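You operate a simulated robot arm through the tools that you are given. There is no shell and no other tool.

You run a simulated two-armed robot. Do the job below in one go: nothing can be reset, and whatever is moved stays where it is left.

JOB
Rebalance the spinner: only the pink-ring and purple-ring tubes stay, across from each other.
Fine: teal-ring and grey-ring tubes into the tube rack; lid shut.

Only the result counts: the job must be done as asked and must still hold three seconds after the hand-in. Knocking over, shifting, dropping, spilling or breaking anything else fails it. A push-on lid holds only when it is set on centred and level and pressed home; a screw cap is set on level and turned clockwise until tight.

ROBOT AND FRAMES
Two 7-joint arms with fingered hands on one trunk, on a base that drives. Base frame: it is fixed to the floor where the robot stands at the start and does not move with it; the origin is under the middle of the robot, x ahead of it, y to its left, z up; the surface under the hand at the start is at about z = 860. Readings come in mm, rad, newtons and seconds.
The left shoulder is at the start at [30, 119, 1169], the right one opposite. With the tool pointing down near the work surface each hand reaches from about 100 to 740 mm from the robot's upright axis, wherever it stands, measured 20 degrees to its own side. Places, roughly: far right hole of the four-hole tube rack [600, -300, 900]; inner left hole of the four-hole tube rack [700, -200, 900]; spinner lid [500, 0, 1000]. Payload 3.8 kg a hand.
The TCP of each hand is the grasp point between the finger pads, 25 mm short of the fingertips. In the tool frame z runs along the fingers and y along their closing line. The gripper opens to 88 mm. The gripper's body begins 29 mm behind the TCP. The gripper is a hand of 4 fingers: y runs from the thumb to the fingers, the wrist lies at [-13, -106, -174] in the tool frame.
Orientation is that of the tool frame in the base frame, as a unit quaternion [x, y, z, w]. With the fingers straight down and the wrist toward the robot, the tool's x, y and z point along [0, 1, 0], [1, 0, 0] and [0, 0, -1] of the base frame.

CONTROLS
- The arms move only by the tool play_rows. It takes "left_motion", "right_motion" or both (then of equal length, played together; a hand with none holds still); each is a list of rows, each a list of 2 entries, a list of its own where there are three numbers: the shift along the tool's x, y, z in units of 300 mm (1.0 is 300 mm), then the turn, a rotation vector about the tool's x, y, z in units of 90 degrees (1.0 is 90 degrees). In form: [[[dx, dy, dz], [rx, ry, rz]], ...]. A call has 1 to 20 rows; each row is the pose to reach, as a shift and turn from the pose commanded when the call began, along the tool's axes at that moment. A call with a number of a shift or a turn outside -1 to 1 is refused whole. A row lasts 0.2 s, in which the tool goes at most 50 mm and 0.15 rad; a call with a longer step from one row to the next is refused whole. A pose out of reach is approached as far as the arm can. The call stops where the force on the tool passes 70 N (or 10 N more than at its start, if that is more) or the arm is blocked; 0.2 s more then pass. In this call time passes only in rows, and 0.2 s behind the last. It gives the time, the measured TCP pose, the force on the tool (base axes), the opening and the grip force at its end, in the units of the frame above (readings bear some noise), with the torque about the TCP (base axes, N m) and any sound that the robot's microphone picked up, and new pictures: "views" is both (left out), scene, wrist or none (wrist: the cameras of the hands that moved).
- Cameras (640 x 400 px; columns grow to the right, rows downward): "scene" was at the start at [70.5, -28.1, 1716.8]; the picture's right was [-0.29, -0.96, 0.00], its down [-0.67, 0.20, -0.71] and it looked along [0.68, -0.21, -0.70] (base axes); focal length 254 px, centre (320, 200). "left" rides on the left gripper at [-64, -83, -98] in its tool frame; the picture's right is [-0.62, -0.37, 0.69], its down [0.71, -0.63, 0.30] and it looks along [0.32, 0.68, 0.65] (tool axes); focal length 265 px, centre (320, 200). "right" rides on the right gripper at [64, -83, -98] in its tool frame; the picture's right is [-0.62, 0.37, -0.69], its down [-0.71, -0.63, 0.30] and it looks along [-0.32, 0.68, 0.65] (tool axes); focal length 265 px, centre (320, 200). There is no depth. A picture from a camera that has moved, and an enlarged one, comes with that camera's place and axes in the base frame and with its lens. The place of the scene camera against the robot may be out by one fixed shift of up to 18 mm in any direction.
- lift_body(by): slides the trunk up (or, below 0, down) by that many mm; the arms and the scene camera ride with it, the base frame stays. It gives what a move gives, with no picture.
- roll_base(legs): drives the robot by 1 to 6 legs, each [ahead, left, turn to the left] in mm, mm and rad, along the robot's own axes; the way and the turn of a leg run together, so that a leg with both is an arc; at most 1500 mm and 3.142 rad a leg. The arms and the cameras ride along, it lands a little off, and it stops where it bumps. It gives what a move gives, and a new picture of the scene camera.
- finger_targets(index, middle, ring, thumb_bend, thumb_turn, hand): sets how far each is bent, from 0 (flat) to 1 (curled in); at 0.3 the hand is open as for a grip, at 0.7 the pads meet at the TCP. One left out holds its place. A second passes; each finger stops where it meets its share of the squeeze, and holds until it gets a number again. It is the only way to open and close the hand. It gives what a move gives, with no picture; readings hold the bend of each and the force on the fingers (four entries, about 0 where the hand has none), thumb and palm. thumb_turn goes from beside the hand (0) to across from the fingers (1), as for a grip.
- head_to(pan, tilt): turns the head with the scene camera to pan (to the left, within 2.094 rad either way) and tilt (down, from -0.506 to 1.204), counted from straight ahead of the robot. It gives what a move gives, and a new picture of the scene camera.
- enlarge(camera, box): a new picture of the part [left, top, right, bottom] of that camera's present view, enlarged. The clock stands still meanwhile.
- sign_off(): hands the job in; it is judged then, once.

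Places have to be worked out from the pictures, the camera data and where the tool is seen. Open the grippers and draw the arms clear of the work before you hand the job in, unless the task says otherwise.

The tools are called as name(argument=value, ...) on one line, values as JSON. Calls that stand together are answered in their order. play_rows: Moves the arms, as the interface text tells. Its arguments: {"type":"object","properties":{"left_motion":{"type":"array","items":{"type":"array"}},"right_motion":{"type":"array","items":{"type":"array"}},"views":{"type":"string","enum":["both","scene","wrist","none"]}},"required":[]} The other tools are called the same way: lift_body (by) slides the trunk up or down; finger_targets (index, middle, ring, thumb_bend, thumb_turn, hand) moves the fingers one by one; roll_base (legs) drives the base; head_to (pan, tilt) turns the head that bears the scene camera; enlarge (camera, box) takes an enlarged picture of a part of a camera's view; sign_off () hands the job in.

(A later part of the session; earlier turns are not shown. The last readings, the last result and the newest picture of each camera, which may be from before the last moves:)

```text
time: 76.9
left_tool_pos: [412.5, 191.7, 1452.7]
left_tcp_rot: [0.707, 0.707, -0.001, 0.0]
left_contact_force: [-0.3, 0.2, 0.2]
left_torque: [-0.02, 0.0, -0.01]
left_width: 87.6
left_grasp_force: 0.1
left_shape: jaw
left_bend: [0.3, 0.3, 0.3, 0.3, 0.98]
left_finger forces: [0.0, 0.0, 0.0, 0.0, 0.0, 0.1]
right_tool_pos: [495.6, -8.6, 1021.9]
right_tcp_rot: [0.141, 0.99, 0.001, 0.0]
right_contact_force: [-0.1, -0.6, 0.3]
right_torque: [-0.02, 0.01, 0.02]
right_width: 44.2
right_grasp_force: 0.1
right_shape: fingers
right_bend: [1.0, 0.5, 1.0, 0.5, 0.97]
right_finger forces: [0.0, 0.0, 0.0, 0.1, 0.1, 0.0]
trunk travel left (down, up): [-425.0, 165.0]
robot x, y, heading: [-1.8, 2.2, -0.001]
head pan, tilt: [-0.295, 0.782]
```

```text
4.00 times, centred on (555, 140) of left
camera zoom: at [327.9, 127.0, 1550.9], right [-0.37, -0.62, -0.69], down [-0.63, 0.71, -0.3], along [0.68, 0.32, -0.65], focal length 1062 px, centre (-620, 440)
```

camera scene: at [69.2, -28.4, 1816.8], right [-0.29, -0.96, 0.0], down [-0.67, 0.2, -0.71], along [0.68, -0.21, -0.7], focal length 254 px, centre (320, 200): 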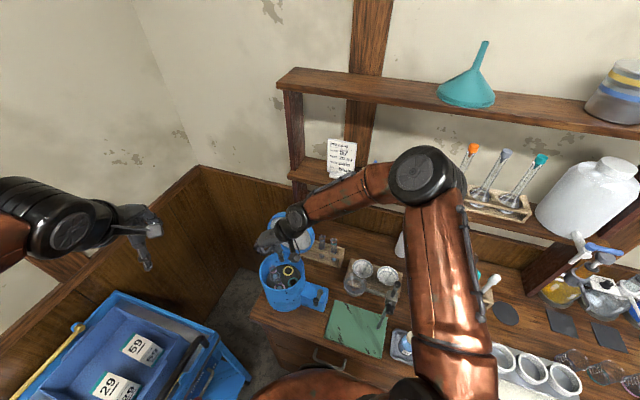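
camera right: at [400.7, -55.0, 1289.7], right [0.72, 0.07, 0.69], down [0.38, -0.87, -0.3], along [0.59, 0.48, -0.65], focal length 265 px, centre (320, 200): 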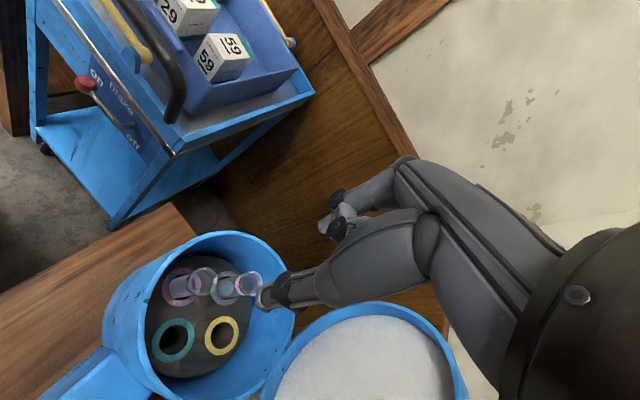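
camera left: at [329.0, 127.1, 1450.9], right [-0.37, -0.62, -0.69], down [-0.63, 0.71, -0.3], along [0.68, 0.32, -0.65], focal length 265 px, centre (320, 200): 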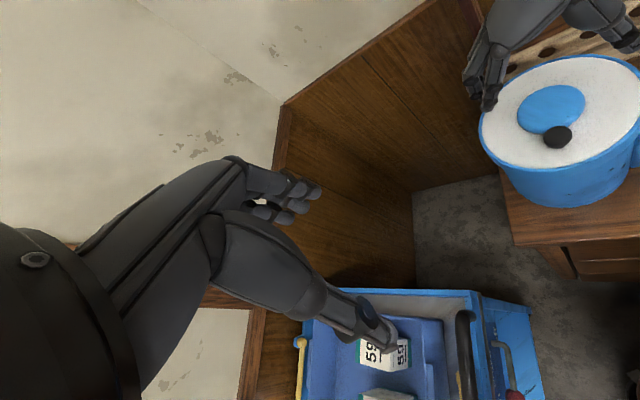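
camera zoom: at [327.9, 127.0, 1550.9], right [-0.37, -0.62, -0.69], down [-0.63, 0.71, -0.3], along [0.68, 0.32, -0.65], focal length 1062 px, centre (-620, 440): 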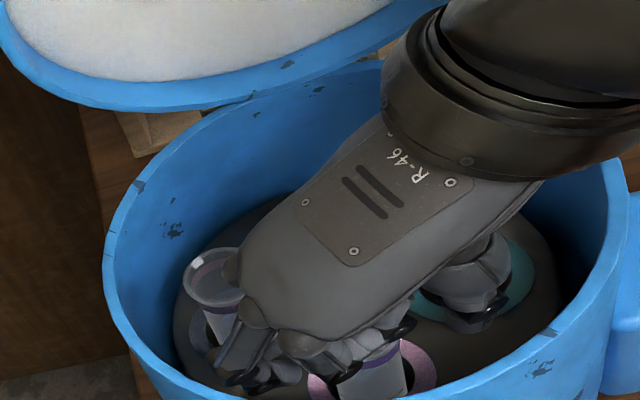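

The purple neck is between the pads, and pink is untouched. Closing gently, then firming.

finger_targets(hand="right", middle=0.7, thumb_bend=0.7)

finger_targets(hand="right", middle=0.74, thumb_bend=0.74)

enlarge(camera="right", box=[180, 150, 420, 370])

enlarge(camera="left", box=[500, 90, 610, 190])

```text
time: 77.9
left_tool_pos: [412.3, 192.6, 1451.9]
left_tcp_rot: [0.708, 0.707, 0.001, 0.0]
left_contact_force: [0.3, 0.8, 0.4]
left_torque: [0.01, 0.03, 0.0]
left_width: 87.4
left_grasp_force: 0.1
left_shape: jaw
left_bend: [0.3, 0.3, 0.3, 0.3, 0.98]
left_finger forces: [0.1, 0.0, 0.0, 0.0, 0.0, 0.1]
right_tool_pos: [496.0, -8.8, 1022.1]
right_tcp_rot: [0.141, 0.99, 0.0, 0.001]
right_contact_force: [0.0, 0.9, 0.4]
right_torque: [0.09, -0.01, -0.01]
right_width: 38.2
right_grasp_force: 3.6
right_shape: fingers
right_bend: [1.0, 0.66, 1.0, 0.66, 0.96]
right_finger forces: [0.0, 3.7, 0.0, 0.0, 3.5, 0.1]
trunk travel left (down, up): [-425.0, 165.0]
robot x, y, heading: [-3.5, -1.9, 0.002]
head pan, tilt: [-0.295, 0.782]
```

```text
time: 78.9
left_tool_pos: [412.7, 191.9, 1451.1]
left_tcp_rot: [0.707, 0.707, 0.0, -0.001]
left_contact_force: [0.0, -0.4, -0.4]
left_torque: [-0.04, 0.01, -0.01]
left_width: 87.6
left_grasp_force: 0.1
left_shape: jaw
left_bend: [0.3, 0.3, 0.3, 0.3, 0.98]
left_finger forces: [0.0, 0.0, 0.1, 0.0, 0.0, 0.0]
right_tool_pos: [495.6, -8.2, 1021.9]
right_tcp_rot: [0.141, 0.99, 0.0, 0.001]
right_contact_force: [-0.1, -0.1, 0.3]
right_torque: [0.0, -0.05, 0.0]
right_width: 37.7
right_grasp_force: 6.9
right_shape: fingers
right_bend: [1.0, 0.65, 1.0, 0.69, 0.95]
right_finger forces: [0.0, 8.2, 0.0, 0.1, 7.7, 0.1]
trunk travel left (down, up): [-425.0, 165.0]
robot x, y, heading: [-3.0, 0.5, -0.002]
head pan, tilt: [-0.295, 0.782]
```

```text
1.82 times, centred on (300, 260) of right
camera zoom: at [409.6, -70.5, 1120.6], right [0.7, 0.18, 0.69], down [0.51, -0.8, -0.3], along [0.5, 0.57, -0.65], focal length 483 px, centre (356, 91)
```

zoom: 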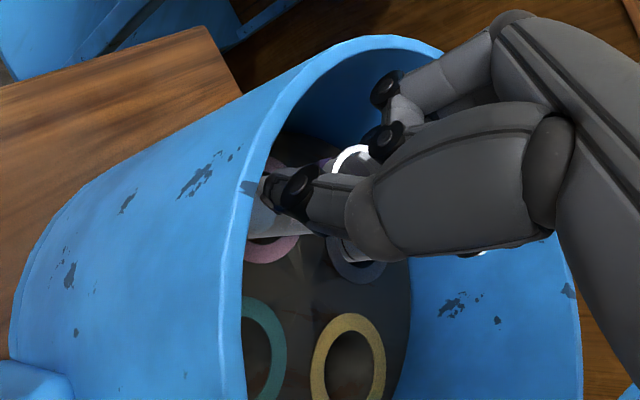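

```text
4.00 times, centred on (555, 140) of left
camera zoom: at [327.9, 127.0, 1550.9], right [-0.37, -0.62, -0.69], down [-0.63, 0.71, -0.3], along [0.68, 0.32, -0.65], focal length 1062 px, centre (-620, 440)
```

zoom: 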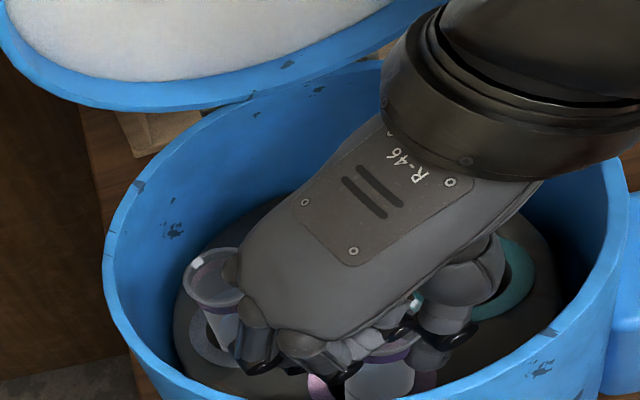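

Gripped evenly. Lifting the purple tube straight up out of its slot.

play_rows(right_motion=[[[0, 0, -0.05], [0, 0, 0]], [[0, 0, -0.13], [0, 0, 0]], [[0, 0, -0.23], [0, 0, 0]], [[0, 0, -0.34], [0, 0, 0]], [[0, 0, -0.45], [0, 0, 0]], [[0, 0, -0.55], [0, 0, 0]]], views="both")

enlarge(camera="right", box=[100, 180, 360, 390])

enlarge(camera="left", box=[480, 20, 640, 190])

```text
time: 80.3
left_tool_pos: [412.3, 191.2, 1451.5]
left_tcp_rot: [0.707, 0.707, 0.0, 0.0]
left_contact_force: [0.4, -0.5, 0.7]
left_torque: [-0.05, -0.01, -0.03]
left_width: 87.7
left_grasp_force: 0.1
left_shape: jaw
left_bend: [0.3, 0.3, 0.3, 0.3, 0.98]
left_finger forces: [0.0, 0.1, 0.0, 0.0, 0.0, 0.0]
right_tool_pos: [494.9, -8.9, 1187.7]
right_tcp_rot: [0.141, 0.99, 0.0, 0.0]
right_contact_force: [0.4, -0.3, -0.4]
right_torque: [-0.02, 0.03, 0.0]
right_width: 37.6
right_grasp_force: 7.4
right_shape: fingers
right_bend: [1.0, 0.65, 1.0, 0.69, 0.94]
right_finger forces: [0.0, 7.9, 0.0, 0.0, 7.7, 0.1]
trunk travel left (down, up): [-425.0, 165.0]
robot x, y, heading: [4.8, -1.9, -0.001]
head pan, tilt: [-0.295, 0.782]
camera scene: at [68.9, -28.0, 1816.8], right [-0.29, -0.96, 0.0], down [-0.67, 0.2, -0.71], along [0.68, -0.21, -0.7], focal length 254 px, centre (320, 200)
camera right: at [408.0, -69.7, 1285.7], right [0.7, 0.18, 0.69], down [0.51, -0.8, -0.3], along [0.5, 0.57, -0.65], focal length 265 px, centre (320, 200)
```

scene: 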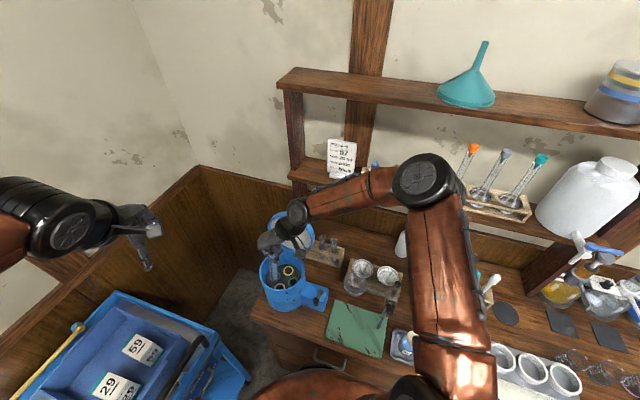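
right: 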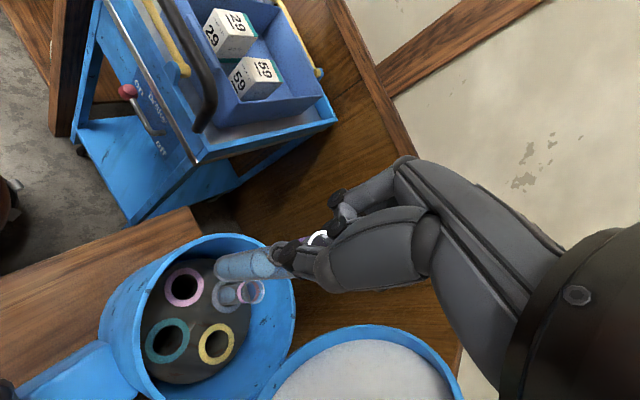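

```text
1.90 times, centred on (230, 285) of right
camera zoom: at [408.0, -69.7, 1285.7], right [0.7, 0.18, 0.69], down [0.51, -0.8, -0.3], along [0.5, 0.57, -0.65], focal length 506 px, centre (491, 38)
```

zoom: 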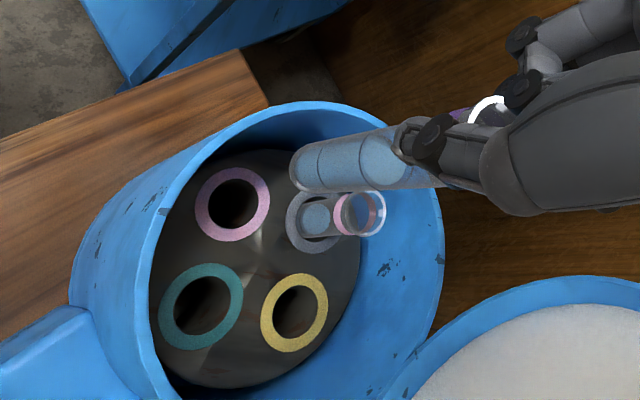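

```text
2.35 times, centred on (560, 105) of left
camera zoom: at [327.4, 127.1, 1551.0], right [-0.37, -0.62, -0.69], down [-0.63, 0.71, -0.3], along [0.68, 0.32, -0.65], focal length 624 px, centre (-245, 424)
```

zoom: 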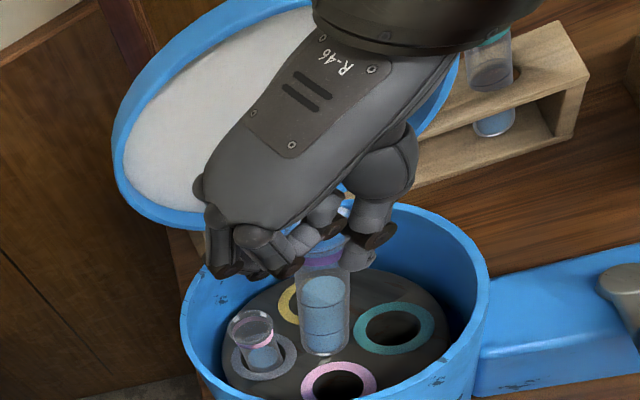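

The purple tube is out and held well. I'll turn back to about +10° yaw, tip the hand to stand the tube upright, and bring it over the empty teal slot, which is directly across from pink.

play_rows(right_motion=[[[-0.0114, -0.0148, 0], [0.0066, 0.0041, 0.079]], [[-0.0227, -0.0296, 0], [0.0133, 0.0083, 0.158]], [[-0.0341, -0.0443, 0], [0.0199, 0.0124, 0.237]], [[-0.0455, -0.0591, 0], [0.0265, 0.0165, 0.316]], [[-0.0568, -0.0739, 0], [0.0332, 0.0207, 0.395]], [[-0.0682, -0.0887, 0], [0.0398, 0.0248, 0.474]], [[-0.0796, -0.1034, 0], [0.0464, 0.0289, 0.553]], [[-0.091, -0.1182, 0.0], [0.0531, 0.0331, 0.632]], [[-0.1023, -0.133, 0.0], [0.0597, 0.0372, 0.7109]], [[-0.1023, -0.133, 0.07], [0.0597, 0.0372, 0.7109]], [[-0.1023, -0.133, 0.127], [0.0597, 0.0372, 0.7109]]], views="both")

enlarge(camera="right", box=[80, 150, 340, 360])

enlarge(camera="left", box=[480, 20, 640, 190])

```text
time: 82.7
left_tool_pos: [413.2, 191.4, 1451.3]
left_tcp_rot: [0.707, 0.707, 0.0, 0.0]
left_contact_force: [0.0, 0.1, -0.5]
left_torque: [0.0, 0.02, 0.03]
left_width: 87.6
left_grasp_force: 0.0
left_shape: jaw
left_bend: [0.3, 0.3, 0.3, 0.3, 0.98]
left_finger forces: [0.0, 0.0, 0.0, 0.1, 0.0, 0.1]
right_tool_pos: [513.1, -54.7, 1147.8]
right_tcp_rot: [0.644, 0.763, -0.04, -0.032]
right_contact_force: [0.4, 0.3, -0.2]
right_torque: [0.05, -0.02, 0.03]
right_width: 37.3
right_grasp_force: 7.9
right_shape: fingers
right_bend: [1.0, 0.65, 1.0, 0.69, 0.94]
right_finger forces: [0.0, 7.9, 0.0, 0.1, 7.5, 0.0]
trunk travel left (down, up): [-425.0, 165.0]
robot x, y, heading: [-0.3, -1.6, 0.001]
head pan, tilt: [-0.295, 0.782]
camera scene: at [69.9, -27.9, 1816.8], right [-0.29, -0.96, 0.0], down [-0.67, 0.2, -0.71], along [0.68, -0.21, -0.7], focal length 254 px, centre (320, 200)
camera right: at [430.8, -3.8, 1254.3], right [0.54, -0.54, 0.65], down [-0.53, -0.81, -0.24], along [0.66, -0.22, -0.72], focal length 265 px, centre (320, 200)
```

scene: 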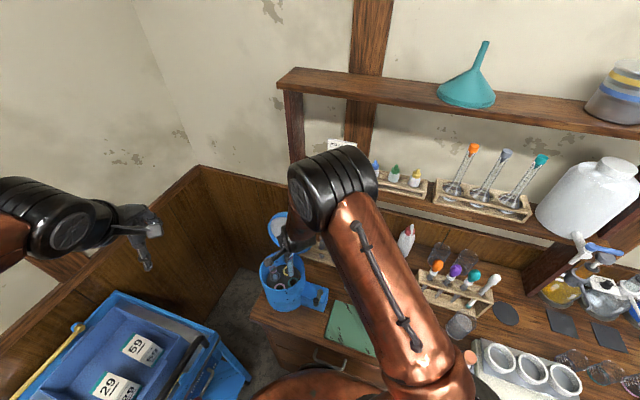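
right: 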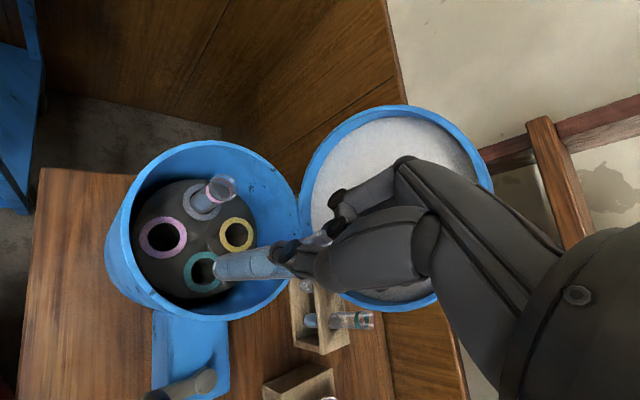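

```text
1.90 times, centred on (210, 255) of right
camera zoom: at [430.8, -3.8, 1254.3], right [0.54, -0.54, 0.65], down [-0.53, -0.81, -0.24], along [0.66, -0.22, -0.72], focal length 506 px, centre (530, 95)
```

zoom: 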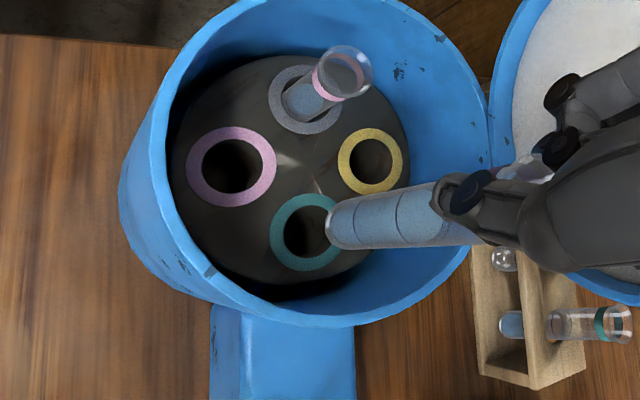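

```text
2.35 times, centred on (560, 105) of left
camera zoom: at [328.3, 127.1, 1550.7], right [-0.37, -0.62, -0.69], down [-0.63, 0.71, -0.3], along [0.68, 0.32, -0.65], focal length 624 px, centre (-245, 424)
```

zoom: 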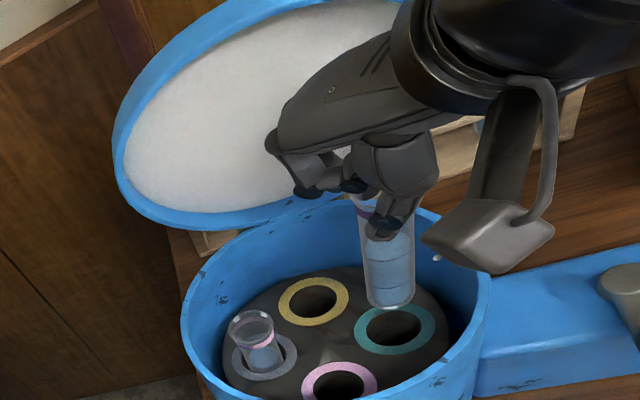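

The tube hangs vertical and both cameras put its end within about 2 mm of the teal slot centre. I'll lower it to just above the rotor plate and recheck.

play_rows(right_motion=[[[-0.0025, 0.0, 0.0331], [0, 0, 0]], [[-0.0025, 0.0034, 0.0663], [0, 0, 0]], [[-0.0025, 0.0068, 0.0994], [0, 0, 0]], [[-0.0025, 0.0102, 0.1325], [0, 0, 0]]], views="none")

enlarge(camera="right", box=[160, 180, 320, 320])

enlarge(camera="left", box=[540, 90, 640, 180])

```text
time: 83.7
left_tool_pos: [412.2, 190.4, 1452.1]
left_tcp_rot: [0.707, 0.707, 0.0, -0.001]
left_contact_force: [-0.9, -0.2, 1.2]
left_torque: [0.0, 0.04, 0.0]
left_width: 87.6
left_grasp_force: 0.1
left_shape: jaw
left_bend: [0.3, 0.3, 0.3, 0.3, 0.98]
left_finger forces: [0.1, 0.0, 0.0, 0.1, 0.0, 0.0]
right_tool_pos: [513.1, -55.5, 1107.7]
right_tcp_rot: [0.644, 0.763, -0.04, -0.033]
right_contact_force: [-0.7, -0.6, 0.0]
right_torque: [0.02, 0.01, -0.02]
right_width: 37.2
right_grasp_force: 7.5
right_shape: fingers
right_bend: [1.0, 0.65, 1.0, 0.69, 0.94]
right_finger forces: [0.0, 8.0, 0.1, 0.0, 7.6, 0.0]
trunk travel left (down, up): [-425.0, 165.0]
robot x, y, heading: [-0.8, -1.3, 0.001]
head pan, tilt: [-0.295, 0.782]
```

```text
2.86 times, centred on (240, 250) of right
camera zoom: at [429.9, -4.5, 1215.3], right [0.54, -0.54, 0.65], down [-0.53, -0.82, -0.24], along [0.66, -0.22, -0.72], focal length 758 px, centre (549, 57)
```

zoom: 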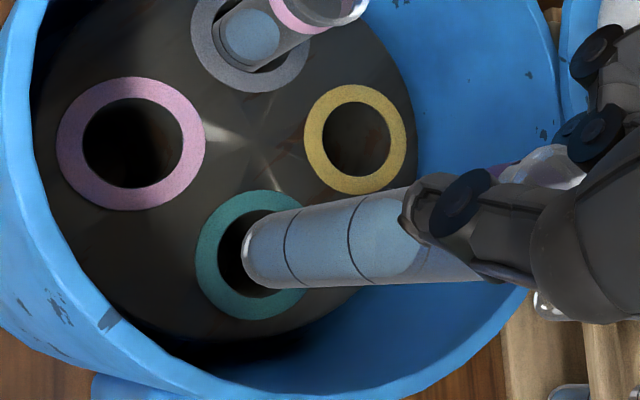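

```text
4.44 times, centred on (590, 135) of left
camera zoom: at [328.3, 126.9, 1550.8], right [-0.37, -0.62, -0.69], down [-0.63, 0.71, -0.3], along [0.68, 0.32, -0.65], focal length 1180 px, centre (-880, 489)
```

zoom: 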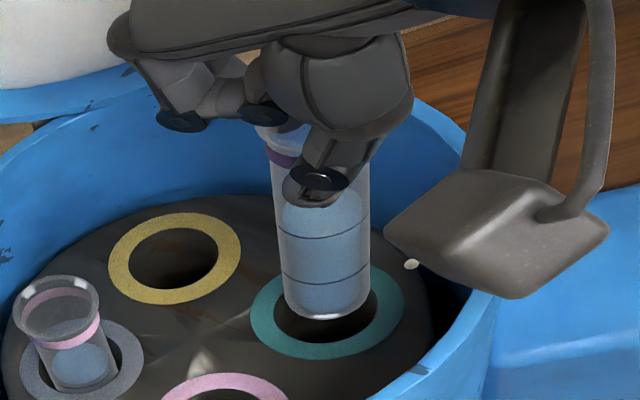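

enlarge(camera="right", box=[200, 235, 280, 300])

enlarge(camera="left", box=[590, 130, 640, 175])

enlarge(camera="scene", box=[255, 250, 315, 310])

```text
6.15 times, centred on (240, 268) of right
camera zoom: at [429.9, -4.5, 1215.3], right [0.54, -0.54, 0.65], down [-0.53, -0.82, -0.24], along [0.66, -0.22, -0.72], focal length 1633 px, centre (812, -215)
```

zoom: 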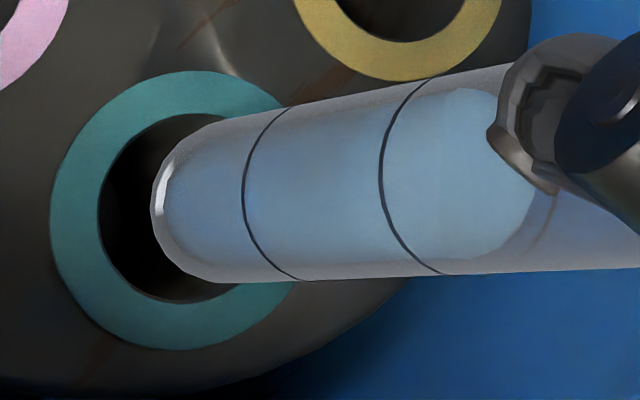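

```text
8.89 times, centred on (615, 152) of left
camera zoom: at [328.3, 126.9, 1550.8], right [-0.37, -0.62, -0.69], down [-0.63, 0.71, -0.3], along [0.68, 0.32, -0.65], focal length 2359 px, centre (-2302, 622)
```

zoom: 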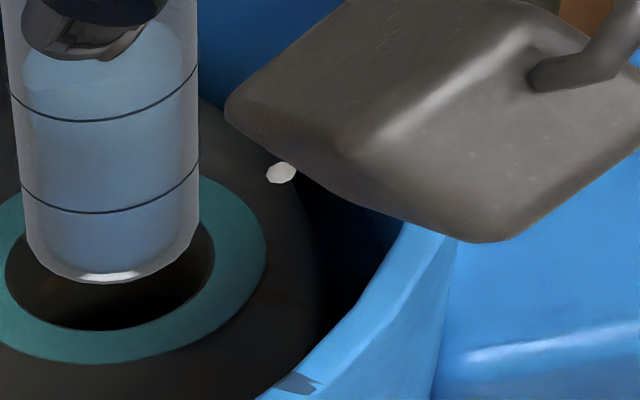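

```text
6.67 times, centred on (285, 280) of scene
camera zoom: at [70.0, -28.1, 1816.8], right [-0.29, -0.96, 0.0], down [-0.67, 0.2, -0.71], along [0.68, -0.21, -0.7], focal length 1696 px, centre (553, -333)
```

zoom: 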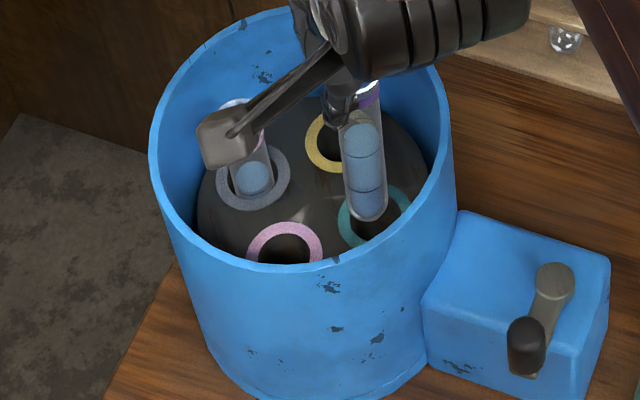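

The three views average to within about 1–2 mm of the slot centre. I'll lower 20 mm and recheck as the tip enters.

play_rows(right_motion=[[[0.0, 0.0017, 0.0165], [0, 0, 0]], [[0.0, 0.0034, 0.0331], [0, 0, 0]], [[0.0, 0.0051, 0.05], [0, 0, 0]], [[0.0, 0.0068, 0.0663], [0, 0, 0]]], views="none")

enlarge(camera="right", box=[200, 225, 300, 305])

enlarge(camera="left", box=[575, 115, 635, 170])

enlarge(camera="scene", box=[265, 255, 310, 300])

```text
time: 84.7
left_tool_pos: [411.6, 190.3, 1451.4]
left_tcp_rot: [0.708, 0.707, 0.0, 0.0]
left_contact_force: [-0.6, -0.4, -0.2]
left_torque: [0.03, 0.0, 0.02]
left_width: 87.7
left_grasp_force: 0.2
left_shape: jaw
left_bend: [0.3, 0.3, 0.3, 0.3, 0.98]
left_finger forces: [0.0, 0.0, 0.0, 0.0, 0.0, 0.0]
right_tool_pos: [512.9, -56.3, 1087.8]
right_tcp_rot: [0.644, 0.764, -0.04, -0.033]
right_contact_force: [0.4, 0.0, -0.7]
right_torque: [-0.01, -0.02, -0.01]
right_width: 37.3
right_grasp_force: 8.3
right_shape: fingers
right_bend: [1.0, 0.65, 1.0, 0.69, 0.94]
right_finger forces: [0.0, 8.0, 0.1, 0.0, 7.6, 0.0]
trunk travel left (down, up): [-425.0, 165.0]
robot x, y, heading: [-2.9, -4.1, -0.008]
head pan, tilt: [-0.295, 0.782]
```

```text
5.00 times, centred on (250, 265) of right
camera zoom: at [429.7, -5.3, 1195.1], right [0.54, -0.54, 0.65], down [-0.53, -0.82, -0.24], along [0.66, -0.22, -0.72], focal length 1327 px, centre (670, -125)
```

zoom: 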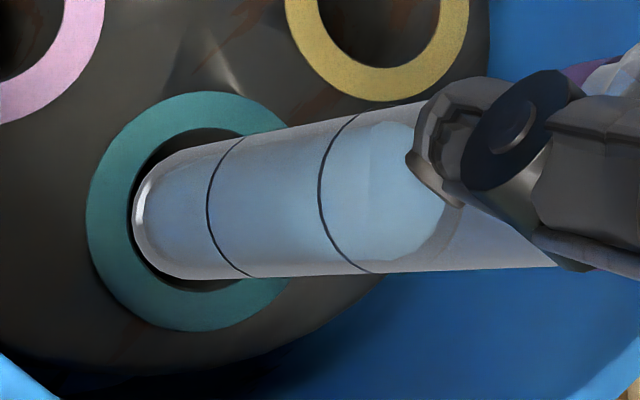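

```text
7.27 times, centred on (605, 142) of left
camera zoom: at [328.0, 127.0, 1550.8], right [-0.37, -0.62, -0.69], down [-0.63, 0.71, -0.3], along [0.68, 0.32, -0.65], focal length 1930 px, centre (-1753, 618)
```

zoom: 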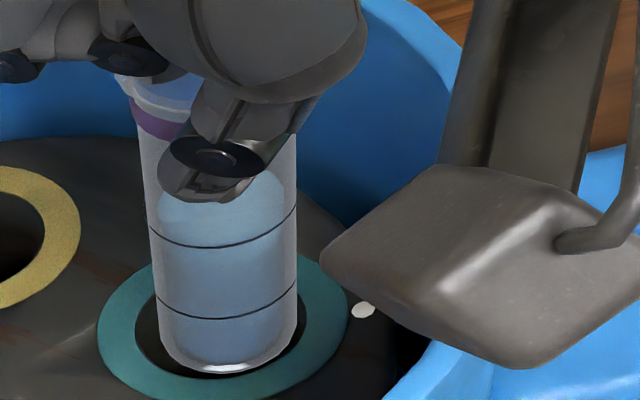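

```text
8.89 times, centred on (288, 278) of scene
camera zoom: at [69.7, -28.0, 1816.8], right [-0.29, -0.96, 0.0], down [-0.67, 0.2, -0.71], along [0.68, -0.21, -0.7], focal length 2261 px, centre (609, -489)
```

zoom: 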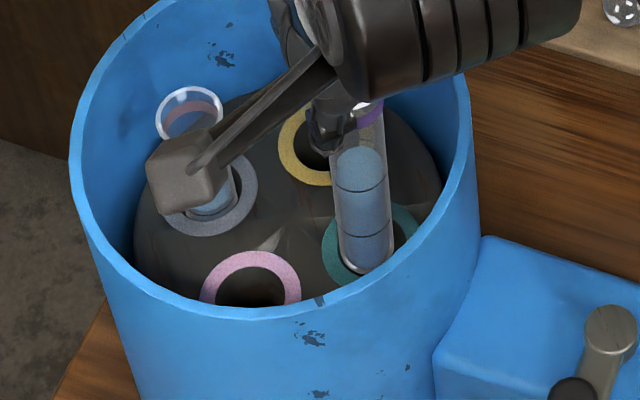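

The end appears to be at the slot mouth with no contact yet. I'll lower in small steps, watching the force.

play_rows(right_motion=[[[0.0, 0.0012, 0.0116], [0, 0, 0]], [[0.0, 0.0024, 0.0232], [0, 0, 0]]], views="none")

enlarge(camera="left", box=[575, 115, 635, 170])

enlarge(camera="right", box=[200, 225, 300, 305])

```text
time: 85.3
left_tool_pos: [412.1, 191.4, 1451.6]
left_tcp_rot: [0.707, 0.707, 0.0, -0.001]
left_contact_force: [-0.2, 0.5, -0.1]
left_torque: [0.02, 0.02, -0.02]
left_width: 87.5
left_grasp_force: 0.0
left_shape: jaw
left_bend: [0.3, 0.3, 0.3, 0.3, 0.98]
left_finger forces: [0.0, 0.0, 0.0, 0.0, 0.0, 0.0]
right_tool_pos: [513.8, -56.4, 1081.9]
right_tcp_rot: [0.644, 0.763, -0.04, -0.033]
right_contact_force: [0.0, 1.0, 0.1]
right_torque: [-0.01, -0.04, 0.01]
right_width: 37.2
right_grasp_force: 8.2
right_shape: fingers
right_bend: [1.0, 0.65, 1.0, 0.69, 0.94]
right_finger forces: [0.0, 8.6, 0.0, 0.0, 7.9, 0.0]
trunk travel left (down, up): [-425.0, 165.0]
robot x, y, heading: [-0.7, -0.0, 0.001]
head pan, tilt: [-0.295, 0.782]
```

```text
7.27 times, centred on (605, 142) of left
camera zoom: at [328.1, 127.0, 1550.8], right [-0.37, -0.62, -0.69], down [-0.63, 0.71, -0.3], along [0.68, 0.32, -0.65], focal length 1930 px, centre (-1753, 618)
```

zoom: 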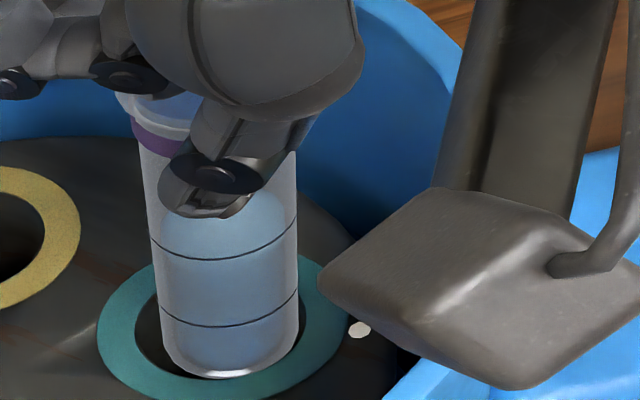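

```text
5.00 times, centred on (250, 265) of right
camera zoom: at [430.0, -5.3, 1188.1], right [0.54, -0.54, 0.65], down [-0.53, -0.82, -0.24], along [0.66, -0.22, -0.72], focal length 1327 px, centre (670, -125)
```

zoom: 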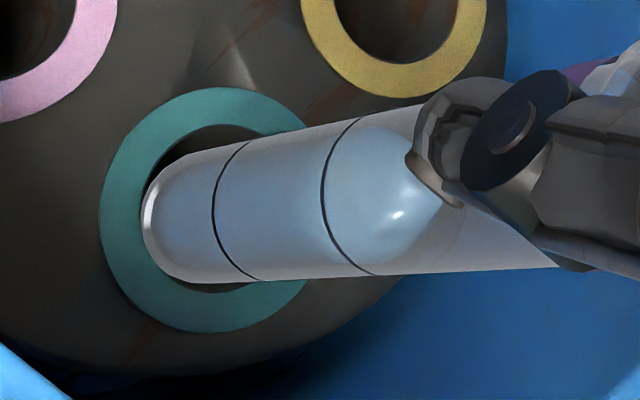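

The tip is now inside the slot, with the near edge beginning to hide it, and only slight contact. I'll shift about 1.3 mm to centre it and continue lowering.

play_rows(right_motion=[[[0.002, 0.0037, 0.0], [0, 0, 0]], [[0.002, 0.0054, 0.0165], [0, 0, 0]], [[0.002, 0.0071, 0.0331], [0, 0, 0]], [[0.002, 0.0088, 0.05], [0, 0, 0]]], views="none")

enlarge(camera="left", box=[575, 115, 635, 170])

enlarge(camera="right", box=[200, 225, 300, 305])

```text
time: 86.3
left_tool_pos: [412.1, 192.8, 1450.7]
left_tcp_rot: [0.707, 0.707, 0.0, -0.001]
left_contact_force: [0.5, 0.8, -0.1]
left_torque: [0.0, 0.03, 0.01]
left_width: 87.5
left_grasp_force: 0.0
left_shape: jaw
left_bend: [0.3, 0.3, 0.3, 0.3, 0.98]
left_finger forces: [0.0, 0.0, 0.0, 0.0, 0.1, 0.0]
right_tool_pos: [515.1, -54.4, 1066.6]
right_tcp_rot: [0.644, 0.763, -0.04, -0.033]
right_contact_force: [0.4, -0.7, -0.6]
right_torque: [-0.01, -0.03, 0.01]
right_width: 37.3
right_grasp_force: 8.6
right_shape: fingers
right_bend: [1.0, 0.65, 1.0, 0.69, 0.94]
right_finger forces: [0.0, 8.6, 0.0, 0.0, 7.8, 0.0]
trunk travel left (down, up): [-425.0, 165.0]
robot x, y, heading: [-3.2, 0.5, 0.001]
head pan, tilt: [-0.295, 0.782]
```

```text
7.27 times, centred on (605, 142) of left
camera zoom: at [328.0, 127.0, 1550.8], right [-0.37, -0.62, -0.69], down [-0.63, 0.71, -0.3], along [0.68, 0.32, -0.65], focal length 1930 px, centre (-1753, 618)
```

zoom: 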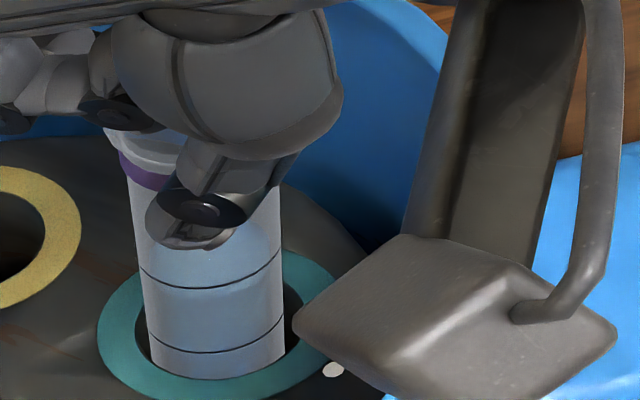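

```text
5.00 times, centred on (250, 265) of right
camera zoom: at [431.9, -4.0, 1173.8], right [0.54, -0.54, 0.65], down [-0.53, -0.82, -0.24], along [0.66, -0.22, -0.72], focal length 1327 px, centre (670, -125)
```

zoom: 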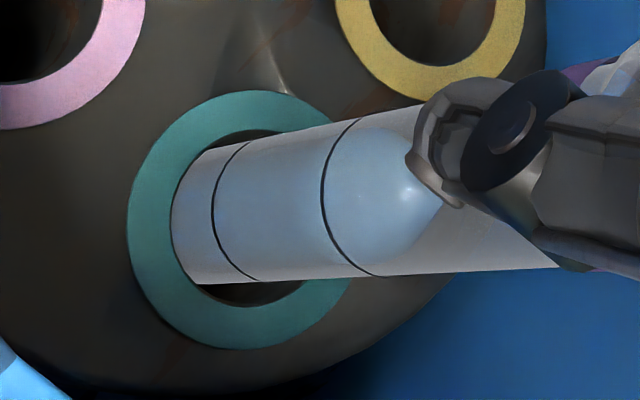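

Now clearly in the slot. I'll recentre half a mm and continue down 25 mm.

play_rows(right_motion=[[[-0.001, 0.0, 0.0165], [0, 0, 0]], [[-0.001, 0.0017, 0.0331], [0, 0, 0]], [[-0.001, 0.0034, 0.05], [0, 0, 0]], [[-0.001, 0.0051, 0.0663], [0, 0, 0]], [[-0.001, 0.0068, 0.083], [0, 0, 0]]], views="none")

enlarge(camera="left", box=[540, 90, 640, 180])

enlarge(camera="right", box=[180, 180, 340, 310])

```text
time: 87.5
left_tool_pos: [411.7, 191.6, 1452.2]
left_tcp_rot: [0.707, 0.707, 0.0, 0.0]
left_contact_force: [-0.2, -0.1, -0.1]
left_torque: [0.01, 0.01, 0.0]
left_width: 87.7
left_grasp_force: 0.1
left_shape: jaw
left_bend: [0.3, 0.3, 0.3, 0.3, 0.98]
left_finger forces: [0.1, 0.0, 0.1, 0.0, 0.1, 0.1]
right_tool_pos: [514.6, -55.5, 1041.3]
right_tcp_rot: [0.645, 0.763, -0.041, -0.032]
right_contact_force: [0.3, -1.0, 0.0]
right_torque: [-0.05, -0.05, 0.0]
right_width: 37.3
right_grasp_force: 8.9
right_shape: fingers
right_bend: [1.0, 0.65, 1.0, 0.69, 0.94]
right_finger forces: [0.1, 9.0, 0.0, 0.1, 8.0, 0.0]
trunk travel left (down, up): [-425.0, 165.0]
robot x, y, heading: [-3.2, 0.6, 0.003]
head pan, tilt: [-0.295, 0.782]
```

```text
4.44 times, centred on (590, 135) of left
camera zoom: at [328.0, 127.0, 1550.8], right [-0.37, -0.62, -0.69], down [-0.63, 0.71, -0.3], along [0.68, 0.32, -0.65], focal length 1180 px, centre (-880, 489)
```

zoom: 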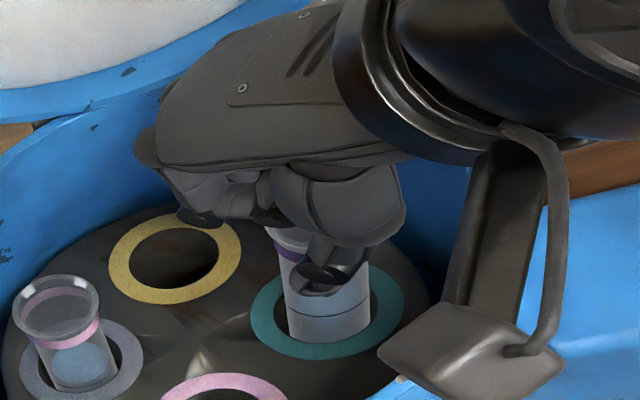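

```text
3.08 times, centred on (260, 245) of right
camera zoom: at [430.4, -4.4, 1148.3], right [0.54, -0.54, 0.65], down [-0.53, -0.82, -0.24], along [0.66, -0.22, -0.72], focal length 817 px, centre (505, 62)
```

zoom: 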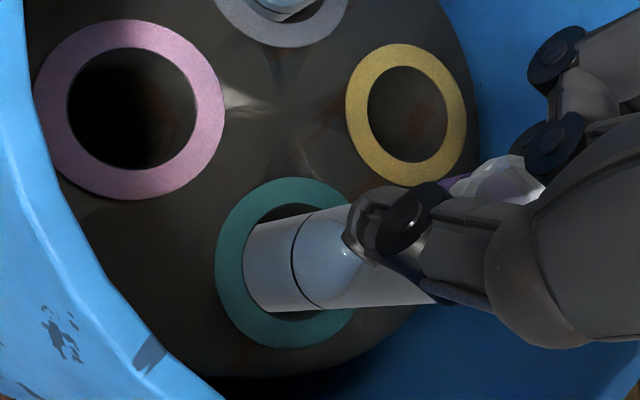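

Centred well. Lowering the last ~20 mm until the tube seats.

play_rows(right_motion=[[[0.0, 0.0017, 0.0165], [0, 0, 0]], [[0.0, 0.0034, 0.0331], [0, 0, 0]], [[0.0, 0.0048, 0.047], [0, 0, 0]]], views="none")

play_rows(right_motion=[[[0.0, 0.0008, 0.008], [0, 0, 0]], [[0.0, 0.0016, 0.016], [0, 0, 0]]], views="none")

```text
time: 88.3
left_tool_pos: [411.3, 191.0, 1451.5]
left_tcp_rot: [0.707, 0.707, 0.0, 0.0]
left_contact_force: [-0.3, -0.3, -0.4]
left_torque: [-0.01, 0.0, 0.0]
left_width: 87.6
left_grasp_force: 0.0
left_shape: jaw
left_bend: [0.3, 0.3, 0.3, 0.3, 0.98]
left_finger forces: [0.0, 0.0, 0.0, 0.0, 0.0, 0.0]
right_tool_pos: [513.2, -55.8, 1025.9]
right_tcp_rot: [0.644, 0.763, -0.039, -0.032]
right_contact_force: [0.9, 0.1, 0.0]
right_torque: [-0.06, -0.04, 0.03]
right_width: 37.2
right_grasp_force: 8.8
right_shape: fingers
right_bend: [1.0, 0.65, 1.0, 0.69, 0.94]
right_finger forces: [0.0, 9.0, 0.1, 0.0, 8.1, 0.0]
trunk travel left (down, up): [-425.0, 165.0]
robot x, y, heading: [-3.1, 0.8, 0.005]
head pan, tilt: [-0.295, 0.782]
```

```text
time: 88.9
left_tool_pos: [412.8, 190.3, 1452.1]
left_tcp_rot: [0.707, 0.707, 0.001, 0.0]
left_contact_force: [-0.4, -0.1, 0.7]
left_torque: [-0.03, -0.02, -0.03]
left_width: 87.6
left_grasp_force: 0.0
left_shape: jaw
left_bend: [0.3, 0.3, 0.3, 0.3, 0.98]
left_finger forces: [0.0, 0.0, 0.0, 0.0, 0.0, 0.0]
right_tool_pos: [512.8, -56.6, 1021.4]
right_tcp_rot: [0.644, 0.763, -0.04, -0.032]
right_contact_force: [-0.8, 0.0, -0.7]
right_torque: [-0.01, -0.03, 0.01]
right_width: 37.6
right_grasp_force: 8.2
right_shape: fingers
right_bend: [1.0, 0.65, 1.0, 0.69, 0.94]
right_finger forces: [0.1, 8.6, 0.0, 0.0, 7.8, 0.0]
trunk travel left (down, up): [-425.0, 165.0]
robot x, y, heading: [-2.6, -2.3, 0.001]
head pan, tilt: [-0.295, 0.782]
```

play_rows(right_motion=[[[0.0, 0.0006, 0.006], [0, 0, 0]], [[0.0, 0.0011, 0.011], [0, 0, 0]]], views="none")

enlarge(camera="left", box=[540, 90, 640, 180])

enlarge(camera="right", box=[160, 160, 400, 350])

```text
time: 89.5
left_tool_pos: [411.0, 191.3, 1450.7]
left_tcp_rot: [0.707, 0.707, 0.0, 0.0]
left_contact_force: [-0.2, 0.5, 1.0]
left_torque: [-0.01, 0.03, 0.04]
left_width: 87.5
left_grasp_force: 0.0
left_shape: jaw
left_bend: [0.3, 0.3, 0.3, 0.3, 0.98]
left_finger forces: [0.0, 0.0, 0.1, 0.1, 0.0, 0.0]
right_tool_pos: [514.3, -56.7, 1019.3]
right_tcp_rot: [0.644, 0.764, -0.039, -0.031]
right_contact_force: [0.2, 0.0, 1.7]
right_torque: [-0.02, -0.02, 0.0]
right_width: 37.4
right_grasp_force: 8.6
right_shape: fingers
right_bend: [1.0, 0.72, 1.0, 0.69, 0.94]
right_finger forces: [0.0, 9.1, 0.0, 0.1, 8.3, 0.1]
trunk travel left (down, up): [-425.0, 165.0]
robot x, y, heading: [-1.3, 0.6, 0.0]
head pan, tilt: [-0.295, 0.782]
```

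```text
4.44 times, centred on (590, 135) of left
camera zoom: at [327.6, 127.1, 1551.0], right [-0.37, -0.62, -0.69], down [-0.63, 0.71, -0.3], along [0.68, 0.32, -0.65], focal length 1180 px, centre (-880, 489)
```

zoom: 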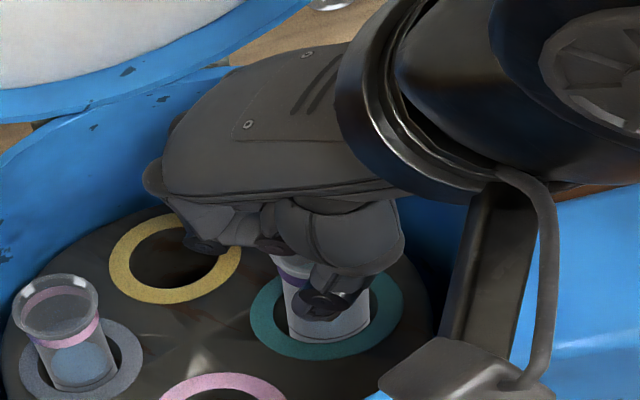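

```text
2.11 times, centred on (280, 255) of right
camera zoom: at [430.4, -4.8, 1126.0], right [0.54, -0.54, 0.65], down [-0.53, -0.82, -0.24], along [0.66, -0.22, -0.72], focal length 559 px, centre (404, 84)
```

zoom: 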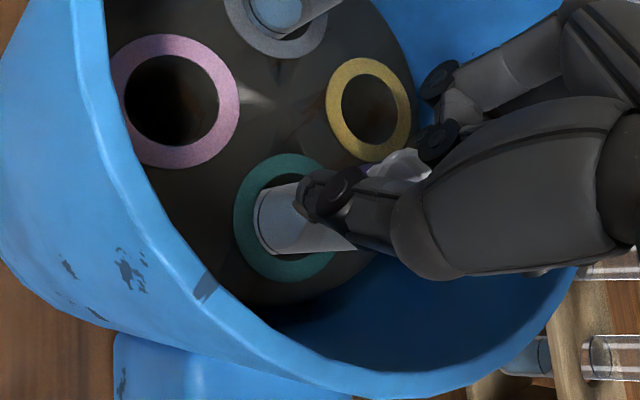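

Contact at 1.7 N. One more small step to be sure it's seated, then I'll release.

play_rows(right_motion=[[[0.0, 0.0006, 0.006], [0, 0, 0]]], views="none")

finger_targets(hand="right", middle=0.5, thumb_bend=0.5)

enlarge(camera="left", box=[540, 90, 640, 180])

enlarge(camera="right", box=[160, 160, 400, 350])

```text
time: 89.9
left_tool_pos: [411.5, 191.3, 1451.9]
left_tcp_rot: [0.707, 0.707, -0.001, 0.0]
left_contact_force: [0.0, 0.4, -0.4]
left_torque: [0.02, 0.04, 0.0]
left_width: 87.5
left_grasp_force: 0.2
left_shape: jaw
left_bend: [0.3, 0.3, 0.3, 0.3, 0.98]
left_finger forces: [0.0, 0.1, 0.0, 0.0, 0.0, 0.0]
right_tool_pos: [513.2, -55.0, 1016.7]
right_tcp_rot: [0.645, 0.763, -0.038, -0.031]
right_contact_force: [0.2, 0.9, 9.0]
right_torque: [-0.08, 0.0, 0.02]
right_width: 37.6
right_grasp_force: 9.7
right_shape: fingers
right_bend: [1.0, 0.72, 1.0, 0.69, 0.94]
right_finger forces: [0.0, 10.1, 0.1, 0.0, 9.1, 0.0]
trunk travel left (down, up): [-425.0, 165.0]
robot x, y, heading: [0.3, -3.2, -0.001]
head pan, tilt: [-0.295, 0.782]
```

```text
time: 90.9
left_tool_pos: [412.2, 191.8, 1452.5]
left_tcp_rot: [0.707, 0.707, -0.001, 0.0]
left_contact_force: [-0.4, -0.2, -0.8]
left_torque: [0.02, -0.02, 0.01]
left_width: 87.6
left_grasp_force: 0.1
left_shape: jaw
left_bend: [0.3, 0.3, 0.3, 0.3, 0.98]
left_finger forces: [0.1, 0.0, 0.1, 0.0, 0.0, 0.0]
right_tool_pos: [513.4, -57.4, 1016.4]
right_tcp_rot: [0.644, 0.763, -0.04, -0.033]
right_contact_force: [0.3, -0.8, 0.0]
right_torque: [-0.02, 0.04, 0.01]
right_width: 44.4
right_grasp_force: 0.0
right_shape: fingers
right_bend: [1.0, 0.5, 1.0, 0.5, 0.97]
right_finger forces: [0.1, 0.1, 0.0, 0.1, 0.0, 0.1]
trunk travel left (down, up): [-425.0, 165.0]
robot x, y, heading: [-2.7, -2.0, 0.0]
head pan, tilt: [-0.295, 0.782]
```

```text
4.44 times, centred on (590, 135) of left
camera zoom: at [327.8, 127.1, 1550.9], right [-0.37, -0.62, -0.69], down [-0.63, 0.71, -0.3], along [0.68, 0.32, -0.65], focal length 1180 px, centre (-880, 489)
```

zoom: 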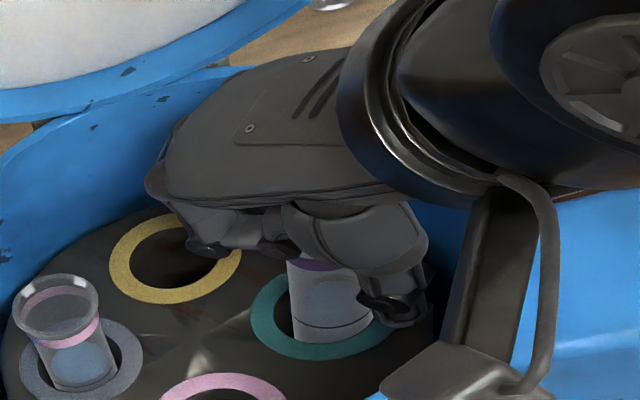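

```text
2.11 times, centred on (280, 255) of right
camera zoom: at [430.2, -4.8, 1123.7], right [0.54, -0.54, 0.65], down [-0.53, -0.82, -0.24], along [0.66, -0.22, -0.72], focal length 559 px, centre (404, 84)
```

zoom: 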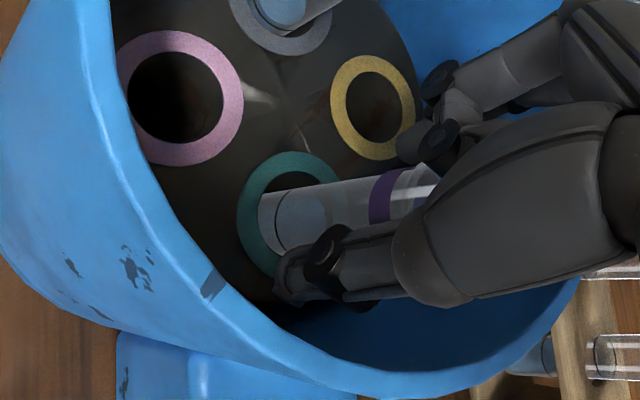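

It took 9 N, so it's fully seated, and it stands upright after release. I'll raise the hand straight up out of the bowl.

play_rows(right_motion=[[[0, -0.0034, -0.033], [0, 0, 0]], [[0, -0.0085, -0.083], [0, 0, 0]], [[0, -0.0153, -0.149], [0, 0, 0]], [[0, -0.0306, -0.298], [0, 0, 0]], [[0, -0.0459, -0.447], [0, 0, 0]], [[0, -0.0612, -0.596], [0, 0, 0]]], views="both")

enlarge(camera="left", box=[480, 20, 640, 190])

enlarge(camera="right", box=[80, 120, 340, 330])

```text
time: 92.3
left_tool_pos: [411.1, 192.1, 1452.1]
left_tcp_rot: [0.707, 0.707, -0.001, -0.001]
left_contact_force: [0.2, 0.4, 0.1]
left_torque: [-0.02, 0.0, 0.0]
left_width: 87.5
left_grasp_force: 0.0
left_shape: jaw
left_bend: [0.3, 0.3, 0.3, 0.3, 0.98]
left_finger forces: [0.2, 0.1, 0.1, 0.0, 0.1, 0.0]
right_tool_pos: [511.2, -56.5, 1197.5]
right_tcp_rot: [0.644, 0.763, -0.041, -0.033]
right_contact_force: [-0.5, 0.3, -0.1]
right_torque: [-0.03, 0.01, 0.03]
right_width: 44.2
right_grasp_force: 0.1
right_shape: fingers
right_bend: [1.0, 0.5, 1.0, 0.5, 0.97]
right_finger forces: [0.0, 0.1, 0.0, 0.1, 0.0, 0.0]
trunk travel left (down, up): [-425.0, 165.0]
robot x, y, heading: [-2.2, -1.1, -0.003]
head pan, tilt: [-0.295, 0.782]
camera scene: at [68.1, -27.9, 1816.8], right [-0.29, -0.96, 0.0], down [-0.67, 0.2, -0.71], along [0.68, -0.21, -0.7], focal length 254 px, centre (320, 200)
camera right: at [427.7, -4.9, 1304.8], right [0.54, -0.54, 0.65], down [-0.53, -0.82, -0.24], along [0.66, -0.22, -0.72], focal length 265 px, centre (320, 200)
```

scene: 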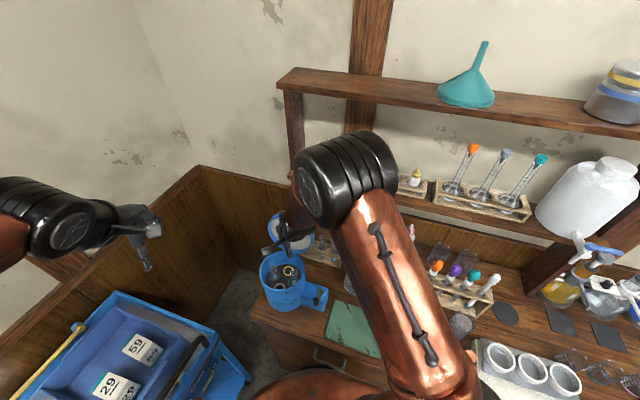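
right: 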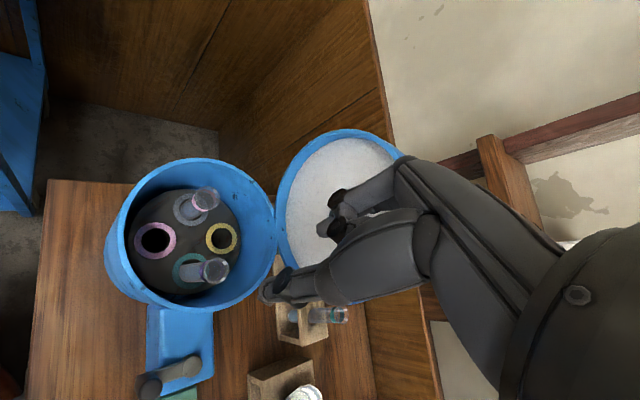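

```text
2.35 times, centred on (560, 105) of left
camera zoom: at [326.7, 127.2, 1551.1], right [-0.37, -0.62, -0.69], down [-0.63, 0.71, -0.3], along [0.68, 0.32, -0.65], focal length 624 px, centre (-245, 424)
```

zoom: 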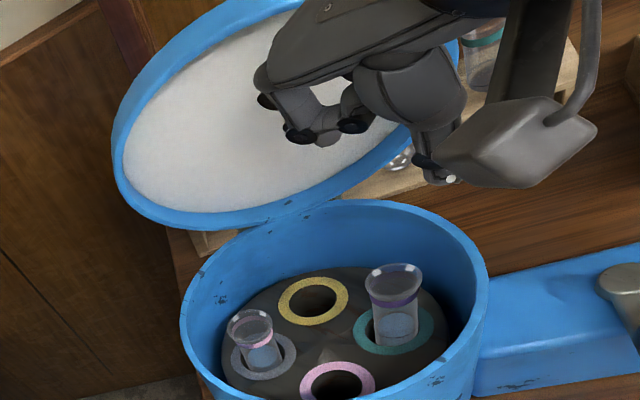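

```text
1.90 times, centred on (210, 225) of right
camera zoom: at [427.7, -4.9, 1304.8], right [0.54, -0.54, 0.65], down [-0.53, -0.82, -0.24], along [0.66, -0.22, -0.72], focal length 506 px, centre (530, 152)
```

zoom: 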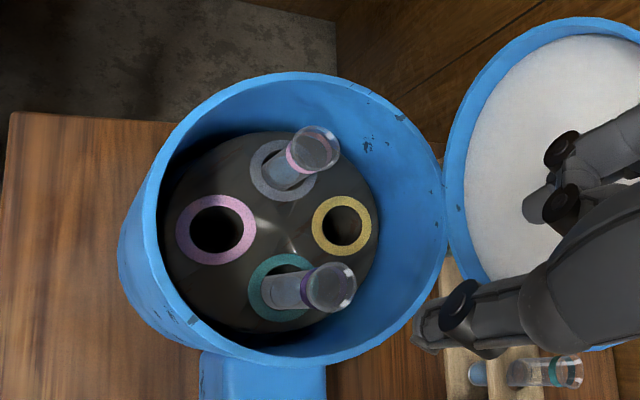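

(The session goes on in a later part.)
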